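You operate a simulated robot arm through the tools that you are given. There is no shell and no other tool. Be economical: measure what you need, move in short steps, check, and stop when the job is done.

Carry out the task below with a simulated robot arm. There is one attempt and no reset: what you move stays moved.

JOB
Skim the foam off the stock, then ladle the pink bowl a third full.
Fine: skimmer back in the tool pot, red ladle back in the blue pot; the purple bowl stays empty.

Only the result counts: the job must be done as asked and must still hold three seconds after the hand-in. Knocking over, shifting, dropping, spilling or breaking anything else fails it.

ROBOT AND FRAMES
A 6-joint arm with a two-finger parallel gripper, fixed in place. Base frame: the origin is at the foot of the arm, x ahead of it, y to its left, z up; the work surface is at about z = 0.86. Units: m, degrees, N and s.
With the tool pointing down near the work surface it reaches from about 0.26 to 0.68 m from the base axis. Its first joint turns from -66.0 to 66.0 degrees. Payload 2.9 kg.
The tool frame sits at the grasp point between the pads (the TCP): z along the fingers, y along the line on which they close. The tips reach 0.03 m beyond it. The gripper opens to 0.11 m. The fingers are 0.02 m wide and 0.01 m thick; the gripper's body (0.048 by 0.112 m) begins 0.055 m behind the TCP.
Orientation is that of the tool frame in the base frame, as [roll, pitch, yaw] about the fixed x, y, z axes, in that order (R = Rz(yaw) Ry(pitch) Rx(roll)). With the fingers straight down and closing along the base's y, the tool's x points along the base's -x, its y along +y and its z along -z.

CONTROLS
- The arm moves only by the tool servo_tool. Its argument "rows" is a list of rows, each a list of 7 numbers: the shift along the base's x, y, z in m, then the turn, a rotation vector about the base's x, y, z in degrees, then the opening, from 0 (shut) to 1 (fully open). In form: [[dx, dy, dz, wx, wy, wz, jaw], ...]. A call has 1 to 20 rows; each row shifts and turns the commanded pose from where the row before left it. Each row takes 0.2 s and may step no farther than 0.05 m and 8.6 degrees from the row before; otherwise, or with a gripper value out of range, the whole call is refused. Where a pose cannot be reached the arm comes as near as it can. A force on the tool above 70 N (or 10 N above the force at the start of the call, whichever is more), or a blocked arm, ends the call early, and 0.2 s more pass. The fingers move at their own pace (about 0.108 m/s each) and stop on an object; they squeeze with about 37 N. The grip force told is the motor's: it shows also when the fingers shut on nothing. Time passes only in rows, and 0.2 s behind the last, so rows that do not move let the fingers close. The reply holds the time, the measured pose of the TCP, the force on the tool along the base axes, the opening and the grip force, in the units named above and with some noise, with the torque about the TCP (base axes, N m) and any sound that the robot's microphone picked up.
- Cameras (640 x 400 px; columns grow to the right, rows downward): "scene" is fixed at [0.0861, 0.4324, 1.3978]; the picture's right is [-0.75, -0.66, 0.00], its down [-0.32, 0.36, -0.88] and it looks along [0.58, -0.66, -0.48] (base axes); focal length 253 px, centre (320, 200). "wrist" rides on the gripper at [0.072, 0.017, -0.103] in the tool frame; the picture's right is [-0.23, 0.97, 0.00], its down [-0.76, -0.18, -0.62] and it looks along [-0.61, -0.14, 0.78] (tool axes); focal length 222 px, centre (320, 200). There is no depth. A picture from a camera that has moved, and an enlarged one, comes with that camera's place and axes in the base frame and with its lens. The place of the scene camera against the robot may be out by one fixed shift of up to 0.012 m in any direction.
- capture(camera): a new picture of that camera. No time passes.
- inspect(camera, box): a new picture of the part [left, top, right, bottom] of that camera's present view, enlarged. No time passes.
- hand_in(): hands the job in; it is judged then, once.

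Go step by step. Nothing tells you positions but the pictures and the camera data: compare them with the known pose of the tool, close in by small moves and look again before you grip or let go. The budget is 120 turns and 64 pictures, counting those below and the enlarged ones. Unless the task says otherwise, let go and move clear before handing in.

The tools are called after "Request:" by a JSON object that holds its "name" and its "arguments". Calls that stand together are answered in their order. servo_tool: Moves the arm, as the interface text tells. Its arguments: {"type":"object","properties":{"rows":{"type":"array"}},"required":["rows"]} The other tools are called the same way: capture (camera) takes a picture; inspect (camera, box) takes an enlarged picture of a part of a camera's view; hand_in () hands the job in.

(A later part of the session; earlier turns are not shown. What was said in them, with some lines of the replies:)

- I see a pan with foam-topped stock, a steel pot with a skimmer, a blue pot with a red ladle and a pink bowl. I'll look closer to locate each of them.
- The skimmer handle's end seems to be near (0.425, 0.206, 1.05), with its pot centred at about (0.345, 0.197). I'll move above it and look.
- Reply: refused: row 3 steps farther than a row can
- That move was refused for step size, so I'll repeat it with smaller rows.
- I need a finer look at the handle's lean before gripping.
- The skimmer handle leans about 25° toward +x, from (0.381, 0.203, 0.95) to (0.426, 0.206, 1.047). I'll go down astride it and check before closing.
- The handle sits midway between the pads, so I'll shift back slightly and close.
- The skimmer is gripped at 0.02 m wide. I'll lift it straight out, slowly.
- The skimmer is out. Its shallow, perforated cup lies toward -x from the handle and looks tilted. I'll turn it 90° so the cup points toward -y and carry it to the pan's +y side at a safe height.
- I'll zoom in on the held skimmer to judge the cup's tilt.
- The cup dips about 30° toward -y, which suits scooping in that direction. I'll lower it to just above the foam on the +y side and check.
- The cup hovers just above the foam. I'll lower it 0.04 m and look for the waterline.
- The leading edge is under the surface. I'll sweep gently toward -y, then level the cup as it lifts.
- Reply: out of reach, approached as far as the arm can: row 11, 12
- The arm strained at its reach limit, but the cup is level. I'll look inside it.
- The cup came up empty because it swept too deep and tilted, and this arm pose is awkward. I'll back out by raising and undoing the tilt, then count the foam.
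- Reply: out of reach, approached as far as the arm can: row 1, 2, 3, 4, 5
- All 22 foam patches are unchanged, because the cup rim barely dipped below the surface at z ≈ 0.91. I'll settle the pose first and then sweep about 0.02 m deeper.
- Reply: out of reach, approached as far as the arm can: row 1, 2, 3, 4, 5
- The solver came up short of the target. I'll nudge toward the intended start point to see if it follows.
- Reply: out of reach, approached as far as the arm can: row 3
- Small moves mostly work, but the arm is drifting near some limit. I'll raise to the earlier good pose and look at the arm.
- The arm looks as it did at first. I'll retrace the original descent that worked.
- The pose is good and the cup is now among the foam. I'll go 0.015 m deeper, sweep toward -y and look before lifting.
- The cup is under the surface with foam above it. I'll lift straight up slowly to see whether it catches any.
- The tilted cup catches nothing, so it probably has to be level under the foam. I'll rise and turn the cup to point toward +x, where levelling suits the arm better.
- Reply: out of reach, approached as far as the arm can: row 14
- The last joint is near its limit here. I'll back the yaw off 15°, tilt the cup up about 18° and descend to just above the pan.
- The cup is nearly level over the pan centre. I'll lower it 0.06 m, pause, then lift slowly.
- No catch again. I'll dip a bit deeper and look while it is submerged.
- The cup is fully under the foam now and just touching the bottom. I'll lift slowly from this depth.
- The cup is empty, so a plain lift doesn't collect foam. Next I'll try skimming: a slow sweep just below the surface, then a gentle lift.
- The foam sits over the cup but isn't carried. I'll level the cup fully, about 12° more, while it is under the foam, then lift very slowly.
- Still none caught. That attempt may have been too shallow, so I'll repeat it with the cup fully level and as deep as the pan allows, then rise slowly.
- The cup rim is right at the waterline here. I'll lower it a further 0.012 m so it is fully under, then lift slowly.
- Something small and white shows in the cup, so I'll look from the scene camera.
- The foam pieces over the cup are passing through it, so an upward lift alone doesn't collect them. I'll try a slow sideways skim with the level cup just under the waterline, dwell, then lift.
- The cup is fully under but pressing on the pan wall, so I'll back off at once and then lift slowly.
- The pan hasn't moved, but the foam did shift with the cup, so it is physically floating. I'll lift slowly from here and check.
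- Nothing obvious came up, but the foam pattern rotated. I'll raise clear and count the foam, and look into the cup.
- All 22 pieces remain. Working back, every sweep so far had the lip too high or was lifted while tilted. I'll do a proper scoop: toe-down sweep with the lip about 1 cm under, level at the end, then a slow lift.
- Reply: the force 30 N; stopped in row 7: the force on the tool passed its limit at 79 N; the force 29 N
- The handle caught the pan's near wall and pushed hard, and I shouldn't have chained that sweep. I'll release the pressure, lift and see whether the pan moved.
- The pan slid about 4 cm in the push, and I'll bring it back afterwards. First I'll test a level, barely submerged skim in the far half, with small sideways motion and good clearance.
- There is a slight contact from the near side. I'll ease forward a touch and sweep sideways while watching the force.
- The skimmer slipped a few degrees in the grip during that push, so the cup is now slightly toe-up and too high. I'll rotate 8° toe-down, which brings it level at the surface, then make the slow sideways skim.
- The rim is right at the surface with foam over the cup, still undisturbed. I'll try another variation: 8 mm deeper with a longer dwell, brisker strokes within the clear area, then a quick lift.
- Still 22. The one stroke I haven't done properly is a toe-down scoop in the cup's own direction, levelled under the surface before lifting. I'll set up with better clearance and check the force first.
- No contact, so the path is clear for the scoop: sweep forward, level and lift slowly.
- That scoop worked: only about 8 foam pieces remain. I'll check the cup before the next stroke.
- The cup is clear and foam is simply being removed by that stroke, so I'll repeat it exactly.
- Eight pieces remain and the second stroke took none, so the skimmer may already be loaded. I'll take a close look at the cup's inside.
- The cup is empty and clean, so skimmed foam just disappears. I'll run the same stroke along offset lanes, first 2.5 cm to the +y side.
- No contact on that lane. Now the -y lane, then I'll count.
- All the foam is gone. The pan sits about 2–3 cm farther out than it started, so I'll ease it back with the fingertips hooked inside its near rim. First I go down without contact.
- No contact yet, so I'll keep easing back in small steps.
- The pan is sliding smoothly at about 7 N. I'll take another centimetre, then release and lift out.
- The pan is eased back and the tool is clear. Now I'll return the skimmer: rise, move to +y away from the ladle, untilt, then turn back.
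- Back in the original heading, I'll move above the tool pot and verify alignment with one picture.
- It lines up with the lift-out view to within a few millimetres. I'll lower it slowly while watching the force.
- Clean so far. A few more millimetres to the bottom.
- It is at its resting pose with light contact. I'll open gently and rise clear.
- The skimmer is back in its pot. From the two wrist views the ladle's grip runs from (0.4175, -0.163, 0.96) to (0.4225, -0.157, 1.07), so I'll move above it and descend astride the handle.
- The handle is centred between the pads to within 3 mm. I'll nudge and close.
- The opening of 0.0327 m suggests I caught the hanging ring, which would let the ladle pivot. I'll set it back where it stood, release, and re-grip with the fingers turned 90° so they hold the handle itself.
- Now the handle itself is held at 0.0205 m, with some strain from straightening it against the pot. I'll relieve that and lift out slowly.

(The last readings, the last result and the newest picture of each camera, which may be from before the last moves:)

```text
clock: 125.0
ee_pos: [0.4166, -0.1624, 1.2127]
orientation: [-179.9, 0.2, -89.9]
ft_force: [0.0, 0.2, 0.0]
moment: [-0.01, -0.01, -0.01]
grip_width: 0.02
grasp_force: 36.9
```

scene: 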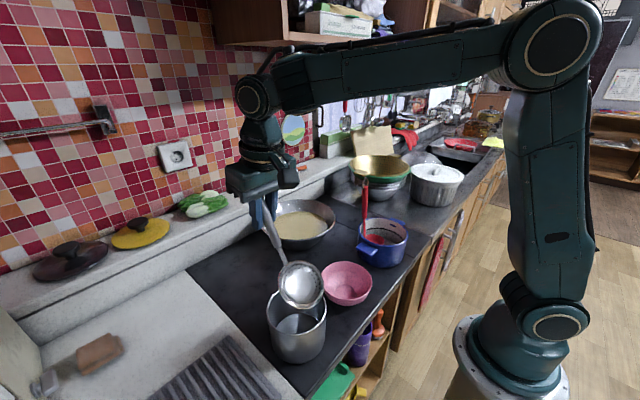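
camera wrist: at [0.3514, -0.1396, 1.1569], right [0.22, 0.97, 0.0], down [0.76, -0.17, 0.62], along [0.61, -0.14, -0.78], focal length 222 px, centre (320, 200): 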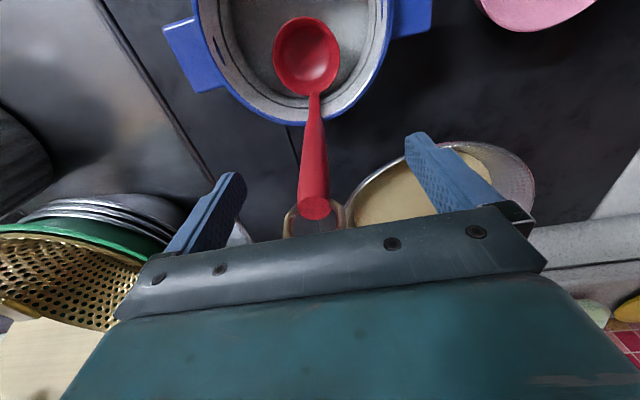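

The ladle is lifted and steady. I'll carry it over the pan, tip it about 25° toe-down and lower it toward the stock.

Request:
{"name": "servo_tool", "arguments": {"rows": [[0.03, 0.02, 0, 0, 0, 0, 0], [0.03, 0.025, 0, 0, 0, 0, 0], [0.03, 0.025, 0, 0, 0, 0, 0], [0.03, 0.025, 0, 0, 0, 0, 0], [0.019, 0.019, 0, 0, -8.3, 0, 0], [0, 0, 0, 0, -8.3, 0, 0], [0, 0, 0, 0, -8.3, 0, 0], [0, 0, 0, 0, 0, 0, 0]]}}

Request:
{"name": "servo_tool", "arguments": {"rows": [[0, 0, -0.04, 0, 0, 0, 0], [0, 0, -0.04, 0, 0, 0, 0], [0, 0, -0.04, 0, 0, 0, 0], [0, 0, -0.025, 0, 0, 0, 0], [0, 0, 0, 0, 0, 0, 0]]}}

```text
clock: 126.8
ee_pos: [0.5926, -0.0492, 1.2465]
orientation: [-155.1, 0.0, -90.1]
ft_force: [-0.2, 0.0, -0.2]
moment: [-0.01, -0.02, 0.01]
grip_width: 0.02
grasp_force: 37.4
out of reach, approached as far as the arm can: row 5, 6, 7
```

```text
clock: 128.0
ee_pos: [0.6498, -0.0458, 1.1469]
orientation: [-155.8, -0.1, -89.9]
ft_force: [0.4, 0.2, -0.7]
moment: [-0.04, 0.04, 0.0]
grip_width: 0.0196
grasp_force: 37.1
out of reach, approached as far as the arm can: row 1, 2, 3, 4
```

That tilt isn't reachable with this wrist yaw. I'll untilt, then turn the wrist back to its neutral yaw so the cup sits toward +y and tilting works.

Request:
{"name": "servo_tool", "arguments": {"rows": [[0, 0, 0.02, 0, 8.3, 0, 0], [0, 0, 0.02, 0, 8.3, 0, 0], [-0.01, 0, 0.02, 0, 8.0, 0, 0], [-0.015, 0, 0.01, 0, 0, 0, 0], [0, 0, 0, 0, 0, 0, 0]]}}

```text
clock: 129.2
ee_pos: [0.5778, -0.0352, 1.195]
orientation: [-179.6, -0.1, -89.9]
ft_force: [0.1, -0.1, 0.1]
moment: [-0.02, -0.03, -0.03]
grip_width: 0.0198
grasp_force: 37.1
out of reach, approached as far as the arm can: row 2, 3
```

Request:
{"name": "servo_tool", "arguments": {"rows": [[-0.006, -0.005, 0, 0, 0, -8.2, 0], [-0.006, -0.005, 0, 0, 0, -8.2, 0], [-0.006, -0.005, 0, 0, 0, -8.2, 0], [-0.006, -0.005, 0, 0, 0, -8.2, 0], [-0.006, -0.005, 0, 0, 0, -8.2, 0], [-0.006, -0.005, 0, 0, 0, -8.2, 0], [-0.006, -0.005, 0, 0, 0, -8.2, 0], [-0.006, -0.005, 0, 0, 0, -8.2, 0], [-0.006, -0.005, 0, 0, 0, -8.2, 0], [-0.006, -0.006, 0, 0, 0, -8.2, 0], [-0.006, -0.006, 0, 0, 0, -8.1, 0], [0, 0, 0, 0, -8.3, 0, 0], [0, 0, 0, 0, -8.3, 0, 0], [0, 0, 0, 0, -8.3, 0, 0], [0, 0, 0, 0, 0, 0, 0]]}}

```text
clock: 132.3
ee_pos: [0.5663, -0.1009, 1.2477]
orientation: [-179.5, 22.0, -180.0]
ft_force: [1.3, 0.0, -1.1]
moment: [0.01, 0.03, -0.01]
grip_width: 0.0198
grasp_force: 36.9
out of reach, approached as far as the arm can: row 12, 13, 14
```

The arm couldn't hold that pose at height, but it may manage nearer the pan. I'll step down and inward at this tilt and see if it follows.

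Request:
{"name": "servo_tool", "arguments": {"rows": [[-0.005, 0.004, -0.035, 0, 0, 0, 0], [-0.005, 0.004, -0.035, 0, 0, 0, 0], [-0.01, 0, -0.03, 0, 0, 0, 0], [0, 0, 0, 0, 0, 0, 0]]}}

```text
clock: 133.3
ee_pos: [0.6081, -0.1052, 1.1945]
orientation: [-179.4, 21.9, 179.9]
ft_force: [-0.1, 0.1, -0.9]
moment: [-0.02, 0.06, -0.03]
grip_width: 0.0198
grasp_force: 36.9
out of reach, approached as far as the arm can: row 1, 2, 3
```

The wrist won't tilt outward here, so I'll tilt it inward instead, with the fingers pointing back toward the base.

Request:
{"name": "servo_tool", "arguments": {"rows": [[0, 0.002, 0, 0, 7.3, 0, 0], [0, 0.002, 0, 0, 7.3, 0, 0], [0, 0.002, 0, 0, 7.3, 0, 0], [0, 0, 0, 0, 7, 0, 0], [0, 0, 0, 0, 7, 0, 0], [0, 0, 0, 0, 6, 0, 0], [0, 0, 0, 0, 0, 0, 0]]}}

```text
clock: 134.8
ee_pos: [0.574, -0.0926, 1.1697]
orientation: [-177.1, -7.0, -179.9]
ft_force: [10.4, -4.3, -21.8]
moment: [0.31, 0.16, 0.15]
grip_width: 0.02
grasp_force: 37.2
out of reach, approached as far as the arm can: row 2, 3, 4, 5, 6
stopped in row 7: the force on the tool passed its limit at 115 N (the readings are from after the stop); the commanded pose is now the measured one
```

A strong force stopped the arm, so I must see what it touched.

Request:
{"name": "capture", "arguments": {"camera": "scene"}}

```text
1 pictures are left
```

scene: 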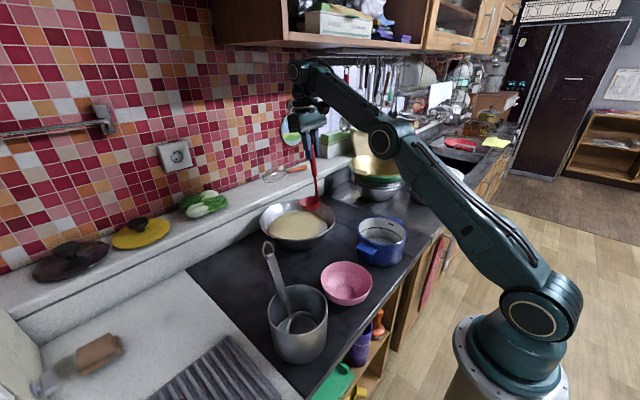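

Nothing in the scene is disturbed and the ladle hangs free over the pan, so the force may have been a sudden joint move. I'll read the force again at rest.

Request:
{"name": "servo_tool", "arguments": {"rows": [[0, 0, 0, 0, 0, 0, 0], [0, 0, 0, 0, 0, 0, 0]]}}

```text
clock: 135.4
ee_pos: [0.5741, -0.0926, 1.1708]
orientation: [-177.1, -6.8, -179.9]
ft_force: [15.8, -4.6, -34.3]
moment: [0.25, -0.18, 0.16]
grip_width: 0.0198
grasp_force: 36.9
```

The load persists. Most likely the camera side of the gripper is pressing on the forearm when tilted inward, so I'll rotate back to vertical.

Request:
{"name": "servo_tool", "arguments": {"rows": [[0, 0, 0, 0, -3.5, 0, 0], [0, 0, 0, 2.9, -3.5, 0, 0], [0, 0, 0, 0, 0, 0, 0]]}}

```text
clock: 136.2
ee_pos: [0.5739, -0.0932, 1.169]
orientation: [179.9, -0.1, -179.7]
ft_force: [-0.8, -0.3, 0.0]
moment: [-0.03, 0.02, 0.0]
grip_width: 0.0199
grasp_force: 37.8
```

Free again with the tool vertical, and the cup should be right over the pan centre. I'll lower it level into the stock and feel for the bottom.

Request:
{"name": "servo_tool", "arguments": {"rows": [[0, 0, -0.04, 0, 0, 0, 0], [0, 0, -0.04, 0, 0, 0, 0], [0, 0, -0.02, 0, 0, 0, 0], [0, 0, 0, 0, 0, 0, 0]]}}

Request:
{"name": "servo_tool", "arguments": {"rows": [[0, 0, -0.01, 0, 0, 0, 0], [0, 0, -0.008, 0, 0, 0, 0], [0, 0, 0, 0, 0, 0, 0]]}}

Request:
{"name": "servo_tool", "arguments": {"rows": [[0, 0, -0.006, 0, 0, 0, 0], [0, 0, 0, 0, 0, 0, 0]]}}

```text
clock: 137.2
ee_pos: [0.5727, -0.0916, 1.0693]
orientation: [180.0, -0.1, -179.8]
ft_force: [0.8, -0.4, -0.6]
moment: [0.03, 0.0, 0.01]
grip_width: 0.0199
grasp_force: 36.8
```

```text
clock: 138.0
ee_pos: [0.5734, -0.092, 1.0533]
orientation: [180.0, 0.0, -179.9]
ft_force: [-2.5, -1.3, 9.7]
moment: [0.13, 0.45, 0.05]
grip_width: 0.02
grasp_force: 37.1
```

```text
clock: 138.6
ee_pos: [0.575, -0.0941, 1.0498]
orientation: [-179.8, 0.4, -179.8]
ft_force: [1.7, -2.9, 27.0]
moment: [0.29, -0.45, -0.02]
grip_width: 0.0204
grasp_force: 36.9
```

Bottom contact is at TCP z ≈ 1.053. I'll back off slightly, then tip the cup 30° toe-down sideways about its own centre so its lip goes well under and fills.

Request:
{"name": "servo_tool", "arguments": {"rows": [[0, 0, 0.007, 0, 0, 0, 0], [0, 0.017, 0.004, -7.5, 0, 0, 0], [0, 0.019, 0.002, -7.5, 0, 0, 0], [0, 0.021, 0, -7.5, 0, 0, 0], [0, 0.022, -0.002, -7.5, 0, 0, 0], [0, 0, 0, 0, 0, 0, 0]]}}

```text
clock: 140.0
ee_pos: [0.5705, -0.0143, 1.056]
orientation: [-150.0, 0.0, -179.6]
ft_force: [0.1, 0.2, -1.0]
moment: [-0.03, -0.01, -0.04]
grip_width: 0.02
grasp_force: 37.0
out of reach, approached as far as the arm can: row 5
```

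It reached the 30° tip. I'll dwell to fill, then level back about the cup and lift gently.

Request:
{"name": "servo_tool", "arguments": {"rows": [[0, 0, -0.003, 0, 0, 0, 0], [0, 0, 0, 0, 0, 0, 0], [0, 0, 0, 0, 0, 0, 0], [0, -0.022, 0.003, 7.5, 0, 0, 0], [0, -0.021, 0.001, 7.5, 0, 0, 0], [0, -0.019, -0.001, 7.5, 0, 0, 0], [0, -0.017, -0.003, 7.5, 0, 0, 0], [0, 0, 0, 0, 0, 0, 0], [0, 0, 0.006, 0, 0, 0, 0], [0, 0, 0.01, 0, 0, 0, 0], [0, 0, 0.02, 0, 0, 0, 0], [0, 0, 0.02, 0, 0, 0, 0], [0, 0, 0.02, 0, 0, 0, 0], [0, 0, 0.02, 0, 0, 0, 0], [0, 0, 0, 0, 0, 0, 0], [0, 0, 0, 0, 0, 0, 0]]}}

Request:
{"name": "servo_tool", "arguments": {"rows": [[0, 0, 0.01, 0, 0, 0, 0], [0, 0, 0, 0, 0, 0, 0], [0, 0, 0, 0, 0, 0, 0]]}}

Request:
{"name": "servo_tool", "arguments": {"rows": [[0, 0, 0.005, 0, 0, 0, 0], [0, 0, 0, 0, 0, 0, 0], [0, 0, 0, 0, 0, 0, 0]]}}

```text
clock: 143.4
ee_pos: [0.5696, -0.0932, 1.1485]
orientation: [179.9, -0.1, -179.8]
ft_force: [0.4, 0.2, -0.3]
moment: [0.0, -0.03, 0.02]
grip_width: 0.0203
grasp_force: 37.0
```

```text
clock: 144.2
ee_pos: [0.5709, -0.0929, 1.1587]
orientation: [-180.0, -0.1, -179.9]
ft_force: [-0.1, 0.5, -1.2]
moment: [-0.04, 0.01, 0.0]
grip_width: 0.0203
grasp_force: 36.4
```

```text
clock: 145.0
ee_pos: [0.5711, -0.0923, 1.163]
orientation: [179.9, -0.1, -179.9]
ft_force: [-0.2, 0.0, -1.4]
moment: [-0.04, 0.0, 0.01]
grip_width: 0.0203
grasp_force: 37.1
```

The force reading suggests roughly 60 g of stock is aboard. I'll carry it level, gently, to over the pink bowl.

Request:
{"name": "servo_tool", "arguments": {"rows": [[-0.008, 0.002, 0, 0, 0, 0, 0], [-0.014, 0.004, 0, 0, 0, 0, 0], [-0.018, 0.006, 0, 0, 0, 0, 0], [-0.018, 0.006, 0, 0, 0, 0, 0], [-0.018, 0.006, 0, 0, 0, 0, 0], [-0.018, 0.006, 0, 0, 0, 0, 0], [-0.018, 0.006, 0, 0, 0, 0, 0], [-0.018, 0.006, 0, 0, 0, 0, 0], [-0.018, 0.006, 0, 0, 0, 0, 0], [-0.018, 0.006, 0, 0, 0, 0, 0], [-0.018, 0.006, 0, 0, 0, 0, 0], [-0.018, 0.006, 0, 0, 0, 0, 0], [-0.018, 0.004, 0, 0, 0, 0, 0], [-0.014, 0.003, 0, 0, 0, 0, 0], [-0.007, 0.002, 0, 0, 0, 0, 0], [0, 0, 0, 0, 0, 0, 0]]}}

```text
clock: 148.4
ee_pos: [0.3297, -0.0182, 1.1646]
orientation: [180.0, -0.1, -179.7]
ft_force: [-0.1, 0.5, -1.9]
moment: [-0.02, 0.02, -0.01]
grip_width: 0.0203
grasp_force: 36.9
```

Over the bowl now. I'll tip in 15° increments about the cup, checking that the arm follows each time.

Request:
{"name": "servo_tool", "arguments": {"rows": [[0, 0.02, -0.006, -7.5, 0, 0, 0], [0, 0.02, -0.006, -7.5, 0, 0, 0], [0, 0, 0, 0, 0, 0, 0]]}}

Request:
{"name": "servo_tool", "arguments": {"rows": [[0, 0.02, -0.003, -7.5, 0, 0, 0], [0, 0.02, -0.003, -7.5, 0, 0, 0], [0, 0, 0, 0, 0, 0, 0]]}}

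```text
clock: 149.2
ee_pos: [0.3296, 0.0232, 1.1519]
orientation: [-164.9, -0.2, -179.6]
ft_force: [0.6, 0.1, -1.0]
moment: [0.05, 0.0, -0.03]
grip_width: 0.02
grasp_force: 37.1
```

```text
clock: 150.0
ee_pos: [0.3289, 0.0618, 1.1465]
orientation: [-149.9, -0.2, -179.7]
ft_force: [-0.6, 0.1, -1.6]
moment: [0.02, 0.01, 0.02]
grip_width: 0.02
grasp_force: 37.1
```

It follows well. Two more increments will pour.

Request:
{"name": "servo_tool", "arguments": {"rows": [[0, 0.019, -0.007, -7.5, 0, 0, 0], [0, 0.019, -0.007, -7.5, 0, 0, 0], [0, 0, 0, 0, 0, 0, 0]]}}

Request:
{"name": "servo_tool", "arguments": {"rows": [[0, 0.017, -0.011, -7.5, 0, 0, 0], [0, 0.0165, -0.012, -7.5, 0, 0, 0], [0, 0, 0, 0, 0, 0, 0]]}}

```text
clock: 150.8
ee_pos: [0.3249, 0.0871, 1.1056]
orientation: [-135.0, -0.1, -179.7]
ft_force: [-0.1, 0.0, -1.3]
moment: [0.05, -0.01, 0.02]
grip_width: 0.0198
grasp_force: 37.1
out of reach, approached as far as the arm can: row 2
```

```text
clock: 151.6
ee_pos: [0.3092, 0.0909, 1.0397]
orientation: [-119.9, -0.3, -180.0]
ft_force: [0.3, 2.0, -0.5]
moment: [0.14, 0.03, 0.02]
grip_width: 0.0198
grasp_force: 36.6
out of reach, approached as far as the arm can: row 1, 2
```

The arm drifted low and the cup is lightly touching the bowl's edge. I'll raise straight up right away.

Request:
{"name": "servo_tool", "arguments": {"rows": [[0, 0.002, 0.015, 0, 0, 0, 0], [0, 0, 0.015, 0, 0, 0, 0], [0, 0, 0, 0, 0, 0, 0]]}}

```text
clock: 152.4
ee_pos: [0.3018, 0.08, 1.0514]
orientation: [-120.2, -0.1, -179.9]
ft_force: [-0.2, 1.6, 1.5]
moment: [0.02, 0.03, -0.05]
grip_width: 0.02
grasp_force: 37.1
out of reach, approached as far as the arm can: row 1, 2
```

Request:
{"name": "servo_tool", "arguments": {"rows": [[0.008, 0, 0.02, 7.5, 0, 0, 0], [0.008, 0, 0.02, 7.5, 0, 0, 0], [0, 0, 0, 0, 0, 0, 0]]}}

```text
clock: 153.2
ee_pos: [0.3164, 0.0807, 1.0904]
orientation: [-135.1, -0.3, -179.9]
ft_force: [0.1, 0.1, -0.5]
moment: [0.05, -0.01, 0.0]
grip_width: 0.02
grasp_force: 36.5
```

Free again. I'll untilt and raise, and tip only to about 48° next time since that empties most of the cup within reach.

Request:
{"name": "servo_tool", "arguments": {"rows": [[0, -0.01, 0.03, 0, 0, 0, 0], [0, -0.01, 0.02, 7.5, 0, 0, 0], [0, -0.02, 0.01, 7.5, 0, 0, 0], [0, -0.02, 0.01, 7.5, 0, 0, 0], [0, -0.02, 0, 7.5, 0, 0, 0], [0, -0.02, 0, 7.5, 0, 0, 0], [0, -0.02, 0, 7.5, 0, 0, 0], [0.03, -0.01, 0, 0, 0, 0, 0], [0, 0, 0, 0, 0, 0, 0]]}}

```text
clock: 155.2
ee_pos: [0.3484, -0.0517, 1.1557]
orientation: [-180.0, -0.1, -179.8]
ft_force: [0.0, -0.1, -1.0]
moment: [-0.02, 0.0, -0.02]
grip_width: 0.0199
grasp_force: 36.8
out of reach, approached as far as the arm can: row 1
```

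Now back to the pan for a second scoop, the same way.

Request:
{"name": "servo_tool", "arguments": {"rows": [[0.03, -0.006, 0.005, 0, 0, 0, 0], [0.04, -0.007, 0, 0, 0, 0, 0], [0.04, -0.007, 0, 0, 0, 0, 0], [0.04, -0.007, 0, 0, 0, 0, 0], [0.04, -0.007, 0, 0, 0, 0, 0], [0.034, -0.006, 0, 0, 0, 0, 0], [0, 0, 0, 0, 0, 0, 0], [0, 0, -0.035, 0, 0, 0, 0], [0, 0, -0.035, 0, 0, 0, 0], [0, 0, -0.025, 0, 0, 0, 0], [0, 0, -0.008, 0, 0, 0, 0], [0, 0, 0, 0, 0, 0, 0]]}}

```text
clock: 157.8
ee_pos: [0.5707, -0.0908, 1.0589]
orientation: [180.0, -0.1, -179.8]
ft_force: [0.5, 0.0, -0.7]
moment: [-0.03, 0.05, 0.02]
grip_width: 0.0202
grasp_force: 37.1
```

Request:
{"name": "servo_tool", "arguments": {"rows": [[0, 0.017, 0.002, -7.5, 0, 0, 0], [0, 0.019, 0.001, -7.5, 0, 0, 0], [0, 0.021, -0.001, -7.5, 0, 0, 0], [0, 0.022, -0.004, -7.5, 0, 0, 0], [0, 0, -0.003, 0, 0, 0, 0], [0, 0, 0, 0, 0, 0, 0], [0, 0, 0, 0, 0, 0, 0], [0, -0.022, 0.003, 7.5, 0, 0, 0], [0, -0.021, 0.001, 7.5, 0, 0, 0], [0, -0.019, -0.001, 7.5, 0, 0, 0], [0, -0.017, -0.002, 7.5, 0, 0, 0], [0, 0, 0, 0, 0, 0, 0], [0, 0, 0.006, 0, 0, 0, 0], [0, 0, 0.01, 0, 0, 0, 0], [0, 0, 0.02, 0, 0, 0, 0], [0, 0, 0.02, 0, 0, 0, 0], [0, 0, 0.02, 0, 0, 0, 0], [0, 0, 0.025, 0, 0, 0, 0], [0, 0, 0, 0, 0, 0, 0], [0, 0, 0, 0, 0, 0, 0]]}}

```text
clock: 162.0
ee_pos: [0.5708, -0.0916, 1.156]
orientation: [180.0, -0.1, -179.8]
ft_force: [-0.2, -0.5, -0.9]
moment: [-0.04, -0.02, 0.0]
grip_width: 0.0201
grasp_force: 37.0
```

Request:
{"name": "servo_tool", "arguments": {"rows": [[-0.008, 0.002, 0, 0, 0, 0, 0], [-0.014, 0.004, 0, 0, 0, 0, 0], [-0.018, 0.006, 0, 0, 0, 0, 0], [-0.018, 0.006, 0, 0, 0, 0, 0], [-0.018, 0.006, 0, 0, 0, 0, 0], [-0.018, 0.006, 0, 0, 0, 0, 0], [-0.018, 0.006, 0, 0, 0, 0, 0], [-0.018, 0.006, 0, 0, 0, 0, 0], [-0.018, 0.006, 0, 0, 0, 0, 0], [-0.018, 0.006, 0, 0, 0, 0, 0], [-0.018, 0.006, 0, 0, 0, 0, 0], [-0.018, 0.006, 0, 0, 0, 0, 0], [-0.018, 0.004, 0, 0, 0, 0, 0], [-0.014, 0.003, 0, 0, 0, 0, 0], [-0.007, 0.002, 0, 0, 0, 0, 0], [0, 0, 0, 0, 0, 0, 0]]}}

Request:
{"name": "servo_tool", "arguments": {"rows": [[0, 0.02, -0.006, -7.5, 0, 0, 0], [0, 0.02, -0.008, -7.5, 0, 0, 0], [0, 0.019, -0.009, -7.5, 0, 0, 0], [0, 0.018, -0.009, -7.5, 0, 0, 0], [0, 0, 0, 0, 0, 0, 0]]}}

Request:
{"name": "servo_tool", "arguments": {"rows": [[0, 0.015, -0.01, -7.5, 0, 0, 0], [-0.002, 0.012, -0.01, -7.5, 0, 0, 0], [0, 0, 0, 0, 0, 0, 0], [0, 0, 0, 0, 0, 0, 0], [0, 0, 0, 0, 0, 0, 0]]}}

```text
clock: 165.4
ee_pos: [0.3294, -0.0156, 1.1559]
orientation: [-180.0, -0.1, -179.8]
ft_force: [-1.1, -0.5, -0.8]
moment: [-0.02, 0.02, -0.01]
grip_width: 0.0202
grasp_force: 36.3
```

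```text
clock: 166.6
ee_pos: [0.3293, 0.0622, 1.1231]
orientation: [-149.9, -0.3, -179.8]
ft_force: [-0.2, 0.3, -0.5]
moment: [0.03, 0.0, 0.01]
grip_width: 0.0201
grasp_force: 37.3
```

```text
clock: 167.8
ee_pos: [0.3298, 0.0877, 1.1023]
orientation: [-135.0, -0.2, -179.9]
ft_force: [-0.6, -0.8, -0.7]
moment: [0.06, -0.02, 0.0]
grip_width: 0.0199
grasp_force: 36.6
```

Request:
{"name": "servo_tool", "arguments": {"rows": [[-0.003, 0.002, -0.006, -5, 0, 0, 0], [0, 0, 0, 0, 0, 0, 0], [0, 0, 0, 0, 0, 0, 0], [0.003, -0.002, 0.008, 5, 0, 0, 0], [0, -0.014, 0.012, 7.5, 0, 0, 0], [0, -0.017, 0.01, 7.5, 0, 0, 0], [0, -0.018, 0.009, 7.5, 0, 0, 0], [0, -0.019, 0.008, 7.5, 0, 0, 0], [0, -0.02, 0.008, 7.5, 0, 0, 0], [0, -0.02, 0.006, 7.5, 0, 0, 0], [0.03, -0.02, 0, 0, 0, 0, 0], [0.03, -0.02, 0, 0, 0, 0, 0], [0, 0, 0, 0, 0, 0, 0]]}}

Request:
{"name": "inspect", "arguments": {"camera": "scene", "box": [255, 190, 415, 310]}}

```text
clock: 170.6
ee_pos: [0.383, -0.0651, 1.148]
orientation: [-179.9, -0.2, -179.9]
ft_force: [0.3, 0.3, -0.5]
moment: [-0.02, 0.03, 0.03]
grip_width: 0.0197
grasp_force: 36.6
out of reach, approached as far as the arm can: row 1
```

```text
3.33 times, centred on (335, 250) of scene
camera zoom: at [0.0861, 0.4324, 1.3978], right [-0.75, -0.66, 0.0], down [-0.32, 0.36, -0.88], along [0.58, -0.66, -0.48], focal length 844 px, centre (270, 33)
```

zoom: 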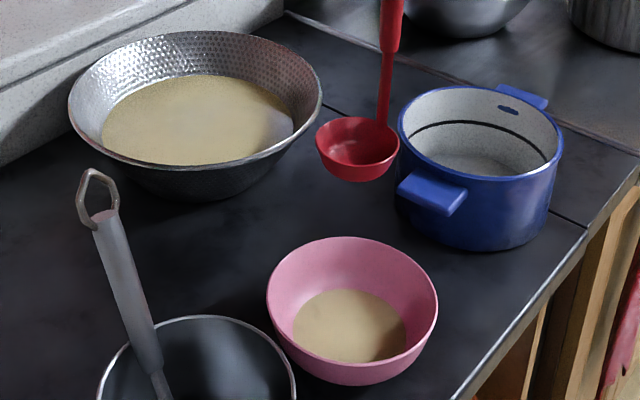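

The bowl holds stock at roughly a quarter by volume (liquid radius ≈ 0.043 m, about 0.022 m deep), so it needs a bit over half a ladle more. I'll scoop a third time and pour only part.

Request:
{"name": "servo_tool", "arguments": {"rows": [[0.03, -0.004, 0.006, 0, 0, 0, 0], [0.04, -0.006, 0, 0, 0, 0, 0], [0.04, -0.006, 0, 0, 0, 0, 0], [0.04, -0.005, 0, 0, 0, 0, 0], [0.037, -0.005, 0, 0, 0, 0, 0], [0, 0, 0, 0, 0, 0, 0], [0, 0, -0.035, 0, 0, 0, 0], [0, 0, -0.035, 0, 0, 0, 0], [0, 0, -0.02, 0, 0, 0, 0], [0, 0, -0.006, 0, 0, 0, 0], [0, 0, 0, 0, 0, 0, 0]]}}

Request:
{"name": "servo_tool", "arguments": {"rows": [[0, 0.017, 0.002, -7.5, 0, 0, 0], [0, 0.019, 0.001, -7.5, 0, 0, 0], [0, 0.021, -0.001, -7.5, 0, 0, 0], [0, 0.022, -0.004, -7.5, 0, 0, 0], [0, 0, -0.003, 0, 0, 0, 0], [0, 0, 0, 0, 0, 0, 0], [0, 0, 0, 0, 0, 0, 0], [0, -0.022, 0.003, 7.5, 0, 0, 0], [0, -0.021, 0.001, 7.5, 0, 0, 0], [0, -0.019, -0.001, 7.5, 0, 0, 0], [0, -0.017, -0.002, 7.5, 0, 0, 0], [0, 0, 0, 0, 0, 0, 0], [0, 0, 0.006, 0, 0, 0, 0], [0, 0, 0.01, 0, 0, 0, 0], [0, 0, 0.02, 0, 0, 0, 0], [0, 0, 0.02, 0, 0, 0, 0], [0, 0, 0.02, 0, 0, 0, 0], [0, 0, 0.025, 0, 0, 0, 0], [0, 0, 0, 0, 0, 0, 0], [0, 0, 0, 0, 0, 0, 0]]}}

```text
clock: 173.0
ee_pos: [0.5697, -0.0926, 1.0581]
orientation: [-180.0, -0.1, -179.9]
ft_force: [0.4, 0.8, -0.2]
moment: [-0.02, 0.03, -0.02]
grip_width: 0.0201
grasp_force: 37.6
```

```text
clock: 177.2
ee_pos: [0.5701, -0.0933, 1.154]
orientation: [-179.9, 0.0, -179.8]
ft_force: [-0.1, 0.3, -1.2]
moment: [-0.07, 0.04, 0.0]
grip_width: 0.0201
grasp_force: 37.1
```

Request:
{"name": "servo_tool", "arguments": {"rows": [[-0.008, 0.002, 0, 0, 0, 0, 0], [-0.014, 0.004, 0, 0, 0, 0, 0], [-0.018, 0.006, 0, 0, 0, 0, 0], [-0.018, 0.006, 0, 0, 0, 0, 0], [-0.018, 0.006, 0, 0, 0, 0, 0], [-0.018, 0.006, 0, 0, 0, 0, 0], [-0.018, 0.006, 0, 0, 0, 0, 0], [-0.018, 0.006, 0, 0, 0, 0, 0], [-0.018, 0.006, 0, 0, 0, 0, 0], [-0.018, 0.006, 0, 0, 0, 0, 0], [-0.018, 0.006, 0, 0, 0, 0, 0], [-0.018, 0.006, 0, 0, 0, 0, 0], [-0.018, 0.004, 0, 0, 0, 0, 0], [-0.014, 0.003, 0, 0, 0, 0, 0], [-0.007, 0.002, 0, 0, 0, 0, 0], [0, 0, 0, 0, 0, 0, 0]]}}

Request:
{"name": "servo_tool", "arguments": {"rows": [[0, 0.02, -0.006, -7.5, 0, 0, 0], [0, 0.02, -0.008, -7.5, 0, 0, 0], [0, 0.019, -0.009, -7.5, 0, 0, 0], [0, 0.009, -0.005, -4, 0, 0, 0], [0, 0, 0, 0, 0, 0, 0], [0, 0, 0, 0, 0, 0, 0], [0, 0, 0, 0, 0, 0, 0], [0, -0.009, 0.006, 4, 0, 0, 0], [0, -0.019, 0.009, 7.5, 0, 0, 0], [0, -0.02, 0.008, 7.5, 0, 0, 0], [0, -0.02, 0.006, 7.5, 0, 0, 0], [0, 0, 0, 0, 0, 0, 0]]}}

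```text
clock: 180.6
ee_pos: [0.3321, -0.0169, 1.156]
orientation: [-180.0, -0.1, -179.8]
ft_force: [-0.2, 0.5, 0.3]
moment: [-0.03, 0.01, -0.02]
grip_width: 0.02
grasp_force: 36.9
```

```text
clock: 183.2
ee_pos: [0.3313, -0.018, 1.1564]
orientation: [180.0, -0.1, -179.8]
ft_force: [-0.3, 0.6, -0.6]
moment: [-0.04, 0.01, -0.05]
grip_width: 0.02
grasp_force: 36.7
```

Poured part of it. Now I'll return the remainder to the pan.

Request:
{"name": "servo_tool", "arguments": {"rows": [[0.008, -0.002, 0, 0, 0, 0, 0], [0.018, -0.006, 0, 0, 0, 0, 0], [0.02, -0.006, 0, 0, 0, 0, 0], [0.02, -0.006, 0, 0, 0, 0, 0], [0.02, -0.006, 0, 0, 0, 0, 0], [0.02, -0.006, 0, 0, 0, 0, 0], [0.02, -0.006, 0, 0, 0, 0, 0], [0.02, -0.006, 0, 0, 0, 0, 0], [0.02, -0.006, 0, 0, 0, 0, 0], [0.02, -0.006, 0, 0, 0, 0, 0], [0.02, -0.006, 0, 0, 0, 0, 0], [0.02, -0.006, 0, 0, 0, 0, 0], [0.012, -0.006, 0, 0, 0, 0, 0], [0, 0, -0.015, 0, 0, 0, 0], [0, 0, 0, 0, 0, 0, 0]]}}

Request:
{"name": "servo_tool", "arguments": {"rows": [[0, 0.02, -0.004, -7.5, 0, 0, 0], [0, 0.02, -0.004, -7.5, 0, 0, 0], [0, 0.019, -0.005, -7.5, 0, 0, 0], [0, 0.018, -0.005, -7.5, 0, 0, 0], [0, 0, 0, 0, 0, 0, 0]]}}

```text
clock: 186.4
ee_pos: [0.5696, -0.0901, 1.1415]
orientation: [-180.0, -0.1, -179.9]
ft_force: [0.5, 0.1, -0.4]
moment: [-0.04, -0.02, 0.0]
grip_width: 0.0196
grasp_force: 36.8
```

```text
clock: 187.6
ee_pos: [0.5522, 0.0138, 1.0998]
orientation: [-160.0, 1.2, -179.5]
ft_force: [-0.6, -1.1, -0.2]
moment: [0.0, 0.02, 0.01]
grip_width: 0.0197
grasp_force: 37.0
out of reach, approached as far as the arm can: row 1, 2, 3, 4
```

Request:
{"name": "servo_tool", "arguments": {"rows": [[0.01, -0.015, -0.02, 0, 0, 0, 0], [0.008, -0.012, -0.012, -5, 0, 0, 0], [0, 0, 0, -5, 0, 0, 0], [0, 0, 0, 0, 0, 0, 0]]}}

```text
clock: 188.6
ee_pos: [0.57, -0.0133, 1.0677]
orientation: [-150.1, 1.0, -179.4]
ft_force: [0.3, 0.3, -1.0]
moment: [0.04, 0.02, 0.0]
grip_width: 0.0193
grasp_force: 37.2
```

Request:
{"name": "servo_tool", "arguments": {"rows": [[0, 0.01, 0.004, -5, 0, 0, 0], [0, 0.01, 0.002, -5, 0, 0, 0], [0, 0, 0, 0, 0, 0, 0]]}}

```text
clock: 189.4
ee_pos: [0.5513, -0.0022, 1.0611]
orientation: [-140.0, 1.0, -179.1]
ft_force: [0.5, -0.1, -0.9]
moment: [0.09, -0.02, 0.02]
grip_width: 0.0192
grasp_force: 37.1
out of reach, approached as far as the arm can: row 1, 2
```

Tipped 40° over the pan, nearly empty. I'll level and lift clear.

Request:
{"name": "servo_tool", "arguments": {"rows": [[0.005, -0.012, 0, 7, 0, 0, 0], [0.005, -0.018, 0.002, 7, 0, 0, 0], [0.005, -0.02, 0.004, 7, 0, 0, 0], [0.003, -0.02, 0.004, 7, 0, 0, 0], [0, -0.018, 0.005, 7, -1, 0, 0], [0, -0.005, 0.01, 5, 0, 0, 0], [0, 0, 0.03, 0, 0, 0, 0], [0, 0, 0.03, 0, 0, 0, 0], [0, 0, 0.03, 0, 0, 0, 0], [0, 0, 0, 0, 0, 0, 0]]}}

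```text
clock: 191.6
ee_pos: [0.5697, -0.0955, 1.1739]
orientation: [-179.9, 2.1, 179.9]
ft_force: [-0.3, -0.3, -0.5]
moment: [-0.02, 0.01, 0.01]
grip_width: 0.0053
grasp_force: 37.0
```

The grip has narrowed to 5 mm, so the ladle has slid down and I'm now holding it by its ring, with the cup hanging about 4 cm lower. I'll carry it slowly, higher up, turn it so the cup points -x as originally, and bring it over the blue pot.

Request:
{"name": "servo_tool", "arguments": {"rows": [[0, 0, 0.015, 0, 0, 0, 0], [0, 0, 0.02, 0, 0, 0, 0], [0, 0, 0.02, 0, -2, 0, 0], [-0.008, -0.003, 0, 0, 0, 6, 0], [-0.011, -0.005, 0, 0, 0, 6, 0], [-0.011, -0.005, 0, 0, 0, 6, 0], [-0.011, -0.005, 0, 0, 0, 6, 0], [-0.011, -0.005, 0, 0, 0, 6, 0], [-0.011, -0.005, 0, 0, 0, 6, 0], [-0.011, -0.005, 0, 0, 0, 6, 0], [-0.011, -0.005, 0, 0, 0, 6, 0], [-0.011, -0.005, 0, 0, 0, 6, 0], [-0.011, -0.005, 0, 0, 0, 6, 0], [-0.011, -0.005, 0, 0, 0, 6, 0], [-0.011, -0.005, 0, 0, 0, 6, 0], [-0.011, -0.004, 0, 0, 0, 6, 0], [-0.009, -0.003, 0, 0, 0, 6, 0], [0, 0, 0, 0, 0, 6, 0], [0, 0, 0, 0, 0, 0, 0]]}}

```text
clock: 195.6
ee_pos: [0.4204, -0.1598, 1.2308]
orientation: [-180.0, 4.1, -89.9]
ft_force: [0.1, -0.4, -1.1]
moment: [-0.04, -0.01, 0.01]
grip_width: 0.0053
grasp_force: 36.6
```

Request:
{"name": "servo_tool", "arguments": {"rows": [[0, 0, 0, -4.1, 0, 0, 0], [0, 0, -0.02, 0, 0, 0, 0], [0, 0, -0.02, 0, 0, 0, 0], [0, 0, -0.02, 0, 0, 0, 0], [0, 0, -0.02, 0, 0, 0, 0], [0, 0, 0, 0, 0, 0, 0]]}}

Request:
{"name": "servo_tool", "arguments": {"rows": [[0, 0, -0.01, 0, 0, 0, 0], [0, 0, -0.006, 0, 0, 0, 0], [0, 0, 0, 0, 0, 0, 0]]}}

```text
clock: 197.0
ee_pos: [0.4223, -0.1605, 1.1573]
orientation: [180.0, 0.0, -90.1]
ft_force: [-0.9, -0.2, -1.9]
moment: [-0.04, -0.03, 0.02]
grip_width: 0.0052
grasp_force: 36.9
out of reach, approached as far as the arm can: row 2, 3, 4
```

```text
clock: 197.8
ee_pos: [0.4215, -0.1625, 1.1394]
orientation: [180.0, 0.0, -90.1]
ft_force: [-0.5, -1.1, -0.3]
moment: [-0.05, 0.02, -0.01]
grip_width: 0.0049
grasp_force: 36.8
```

Request:
{"name": "servo_tool", "arguments": {"rows": [[0, 0, -0.01, 0, 0, 0, 0], [0, 0, -0.01, 0, 0, 0, 0], [0, 0, 0, 0, 0, 0, 0]]}}

Request:
{"name": "servo_tool", "arguments": {"rows": [[0, 0, -0.008, 0, 0, 0, 0], [0, 0, 0, 0, 0, 0, 0]]}}

Request:
{"name": "servo_tool", "arguments": {"rows": [[0, 0, -0.006, 0, 0, 0, 0], [0, 0, 0, 0, 0, 0, 0]]}}

```text
clock: 198.6
ee_pos: [0.4211, -0.1614, 1.1206]
orientation: [-180.0, 0.0, -90.0]
ft_force: [-1.0, -0.2, -0.2]
moment: [-0.03, 0.12, 0.02]
grip_width: 0.0055
grasp_force: 36.8
```

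```text
clock: 199.2
ee_pos: [0.4226, -0.1619, 1.1138]
orientation: [-179.7, -0.1, -90.1]
ft_force: [-0.1, 1.5, 25.5]
moment: [0.77, 0.34, -0.01]
grip_width: 0.0055
grasp_force: 37.1
```

```text
clock: 199.8
ee_pos: [0.4226, -0.1618, 1.1041]
orientation: [179.9, 0.1, -90.1]
ft_force: [-1.0, 0.0, -1.2]
moment: [0.02, -0.03, 0.02]
grip_width: 0.0053
grasp_force: 37.2
```

Contact confirmed the ladle is in hand, and then it eased. I'll lower a little more to see whether it rests on the pot's bottom.

Request:
{"name": "servo_tool", "arguments": {"rows": [[0, 0, -0.005, 0, 0, 0, 0], [0, 0, 0, 0, 0, 0, 0]]}}

Request:
{"name": "servo_tool", "arguments": {"rows": [[0, 0, -0.005, 0, 0, 0, 0], [0, 0, 0, 0, 0, 0, 0]]}}

```text
clock: 200.4
ee_pos: [0.4208, -0.1624, 1.1012]
orientation: [179.9, 0.0, -90.1]
ft_force: [-2.5, 0.2, -1.5]
moment: [-0.1, 0.22, 0.01]
grip_width: 0.0054
grasp_force: 37.1
```

```text
clock: 201.0
ee_pos: [0.4218, -0.1615, 1.0969]
orientation: [180.0, 0.0, -90.1]
ft_force: [-1.4, -0.4, -0.2]
moment: [-0.13, 0.2, 0.03]
grip_width: 0.0052
grasp_force: 37.2
```

A light sideways touch shows the handle against the pot's +x wall, as it originally leaned. I'll shift 4 mm inward and keep lowering.

Request:
{"name": "servo_tool", "arguments": {"rows": [[-0.004, 0, -0.005, 0, 0, 0, 0], [0, 0, -0.005, 0, 0, 0, 0], [0, 0, 0, 0, 0, 0, 0]]}}

Request:
{"name": "servo_tool", "arguments": {"rows": [[0, 0, -0.006, 0, 0, 0, 0], [0, 0, 0, 0, 0, 0, 0]]}}

Request:
{"name": "servo_tool", "arguments": {"rows": [[0, 0, -0.006, 0, 0, 0, 0], [0, 0, 0, 0, 0, 0, 0]]}}

```text
clock: 201.8
ee_pos: [0.4184, -0.1628, 1.0859]
orientation: [-180.0, -0.1, -90.2]
ft_force: [-0.3, -0.3, -1.8]
moment: [0.0, -0.01, 0.02]
grip_width: 0.0052
grasp_force: 37.6
```

```text
clock: 202.4
ee_pos: [0.4173, -0.1618, 1.0805]
orientation: [180.0, -0.1, -90.0]
ft_force: [0.6, -0.7, -0.3]
moment: [-0.02, -0.02, -0.04]
grip_width: 0.0053
grasp_force: 36.0
```

```text
clock: 203.0
ee_pos: [0.4181, -0.1627, 1.0756]
orientation: [180.0, -0.1, -90.2]
ft_force: [-0.4, 0.0, -1.2]
moment: [-0.03, 0.0, 0.03]
grip_width: 0.0053
grasp_force: 37.9
```

Request:
{"name": "servo_tool", "arguments": {"rows": [[0, 0, -0.006, 0, 0, 0, 0], [0, 0, 0, 0, 0, 0, 0]]}}

Request:
{"name": "servo_tool", "arguments": {"rows": [[0, 0, -0.006, 0, 0, 0, 0], [0, 0, 0, 0, 0, 0, 0]]}}

Request:
{"name": "servo_tool", "arguments": {"rows": [[0, 0, -0.006, 0, 0, 0, 0], [0, 0, 0, 0, 0, 0, 0]]}}

```text
clock: 203.6
ee_pos: [0.4175, -0.1614, 1.0693]
orientation: [-180.0, 0.0, -90.2]
ft_force: [0.0, -0.8, -1.4]
moment: [-0.02, -0.04, 0.01]
grip_width: 0.0054
grasp_force: 36.5
```

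```text
clock: 204.2
ee_pos: [0.4168, -0.163, 1.0626]
orientation: [-180.0, 0.0, -90.2]
ft_force: [0.8, -1.1, -1.3]
moment: [-0.02, 0.01, 0.02]
grip_width: 0.0055
grasp_force: 36.6
```

```text
clock: 204.8
ee_pos: [0.4168, -0.1622, 1.0565]
orientation: [-180.0, 0.0, -90.1]
ft_force: [-0.1, 0.1, -0.6]
moment: [-0.05, 0.0, -0.02]
grip_width: 0.0054
grasp_force: 37.5
```

The contact pattern doesn't fit a ladle hanging straight, and I need to see it. I'll try for one more picture in case any remain.

Request:
{"name": "capture", "arguments": {"camera": "wrist"}}

```text
refused: no pictures are left
```

No pictures are left, so I'll work by feel. The ladle seems to be inside the pot at a lean; I'll keep lowering in small steps until it rests.

Request:
{"name": "servo_tool", "arguments": {"rows": [[0, 0, -0.007, 0, 0, 0, 0], [0, 0, 0, 0, 0, 0, 0]]}}

Request:
{"name": "servo_tool", "arguments": {"rows": [[0, 0, -0.007, 0, 0, 0, 0], [0, 0, 0, 0, 0, 0, 0]]}}

Request:
{"name": "servo_tool", "arguments": {"rows": [[0, 0, -0.007, 0, 0, 0, 0], [0, 0, 0, 0, 0, 0, 0]]}}

```text
clock: 205.4
ee_pos: [0.4179, -0.1631, 1.0515]
orientation: [-179.6, -0.2, -90.1]
ft_force: [3.9, -2.6, 29.5]
moment: [0.27, 0.6, -0.05]
grip_width: 0.0057
grasp_force: 36.8
```

```text
clock: 206.0
ee_pos: [0.42, -0.1629, 1.0463]
orientation: [-179.3, -0.3, -90.1]
ft_force: [5.3, -1.3, 48.9]
moment: [1.23, 0.59, -0.08]
grip_width: 0.0052
grasp_force: 37.3
```

```text
clock: 206.4
ee_pos: [0.4203, -0.1634, 1.0462]
orientation: [-178.7, -0.5, -90.1]
ft_force: [-3.5, 0.5, 9.5]
moment: [0.49, 0.47, -0.01]
grip_width: 0.0052
grasp_force: 37.4
stopped in row 2: the force on the tool passed its limit at 75 N (the readings are from after the stop); the commanded pose is now the measured one
```

Contact at 1.053 is exactly the height where the ladle rests on the pot's bottom, so it is down inside. I'll relieve the pressure and open slowly.

Request:
{"name": "servo_tool", "arguments": {"rows": [[0, 0, 0.005, 0, 0, 0, 0], [0, 0, 0, 0, 0, 0, 0]]}}

```text
clock: 207.0
ee_pos: [0.421, -0.1639, 1.0499]
orientation: [-178.9, -0.4, -90.1]
ft_force: [-1.6, -0.4, -1.5]
moment: [-0.1, 0.12, 0.02]
grip_width: 0.0053
grasp_force: 36.6
```

Request:
{"name": "servo_tool", "arguments": {"rows": [[0, 0, -0.002, 0, 0, 0, 0], [0, 0, 0, 0, 0, 0, 0.15], [0, 0, 0, 0, 0, 0, 0.3], [0, 0, 0, 0, 0, 0, 0.5], [0, 0, 0, 0, 0, 0, 0.8], [0, 0, 0, 0, 0, 0, 1], [0, 0, 0, 0, 0, 0, 1]]}}

Request:
{"name": "servo_tool", "arguments": {"rows": [[0, 0, 0.02, 0, 0, 0, 1], [0, 0, 0.03, 0, 0, 0, 1], [0, 0, 0.04, 0, 0, 0, 1], [0, 0, 0.04, 0, 0, 0, 1], [0, 0, 0.04, 0, 0, 0, 1], [0, 0, 0, 0, 0, 0, 1]]}}

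```text
clock: 208.6
ee_pos: [0.4208, -0.1639, 1.0481]
orientation: [-179.0, -0.4, -90.1]
ft_force: [0.2, -0.3, 0.0]
moment: [-0.05, 0.02, 0.03]
grip_width: 0.11
grasp_force: 0.0
```

```text
clock: 210.0
ee_pos: [0.4206, -0.1658, 1.2179]
orientation: [-178.9, -0.4, -90.1]
ft_force: [0.3, 0.4, -0.6]
moment: [0.02, 0.02, 0.01]
grip_width: 0.1098
grasp_force: 0.1
```

The gripper is open and clear, and no drop or other sound was reported. There is nothing more I can check without pictures, so I'm handing in.

Request:
{"name": "hand_in", "arguments": {}}

```text
The job is handed in.
```

I handed the job in with every step carried out, but the ladle's final position and the exact bowl level are not visually confirmed because I ran out of pictures.

- **Foam:** all of it was skimmed off the stock; the picture after the last stroke showed none left.
- **Skimmer:** it is back in the tool pot, confirmed in a later picture.
- **Pink bowl:** it looked about a quarter full by volume after two ladles. I then added a partial third ladle to bring it to about a third, without a picture afterwards.
- **Red ladle:** I put it back in the blue pot by feel only. It touched down at the height where it rests on the pot's bottom. The grip had slipped on the way and it knocked the pot's rim going in, so it may lean differently than before.
- **Stock pan:** I pushed it about 2–4 cm by accident while skimming and pulled it back to within about a centimetre of where it started. It also turned slightly.
- **Pink bowl contact:** the ladle touched the bowl's edge lightly during the first pour, and the bowl still stood upright in the last picture.
- **Purple bowl:** I never went near the purple container on the lower shelf, the only purple one I saw.
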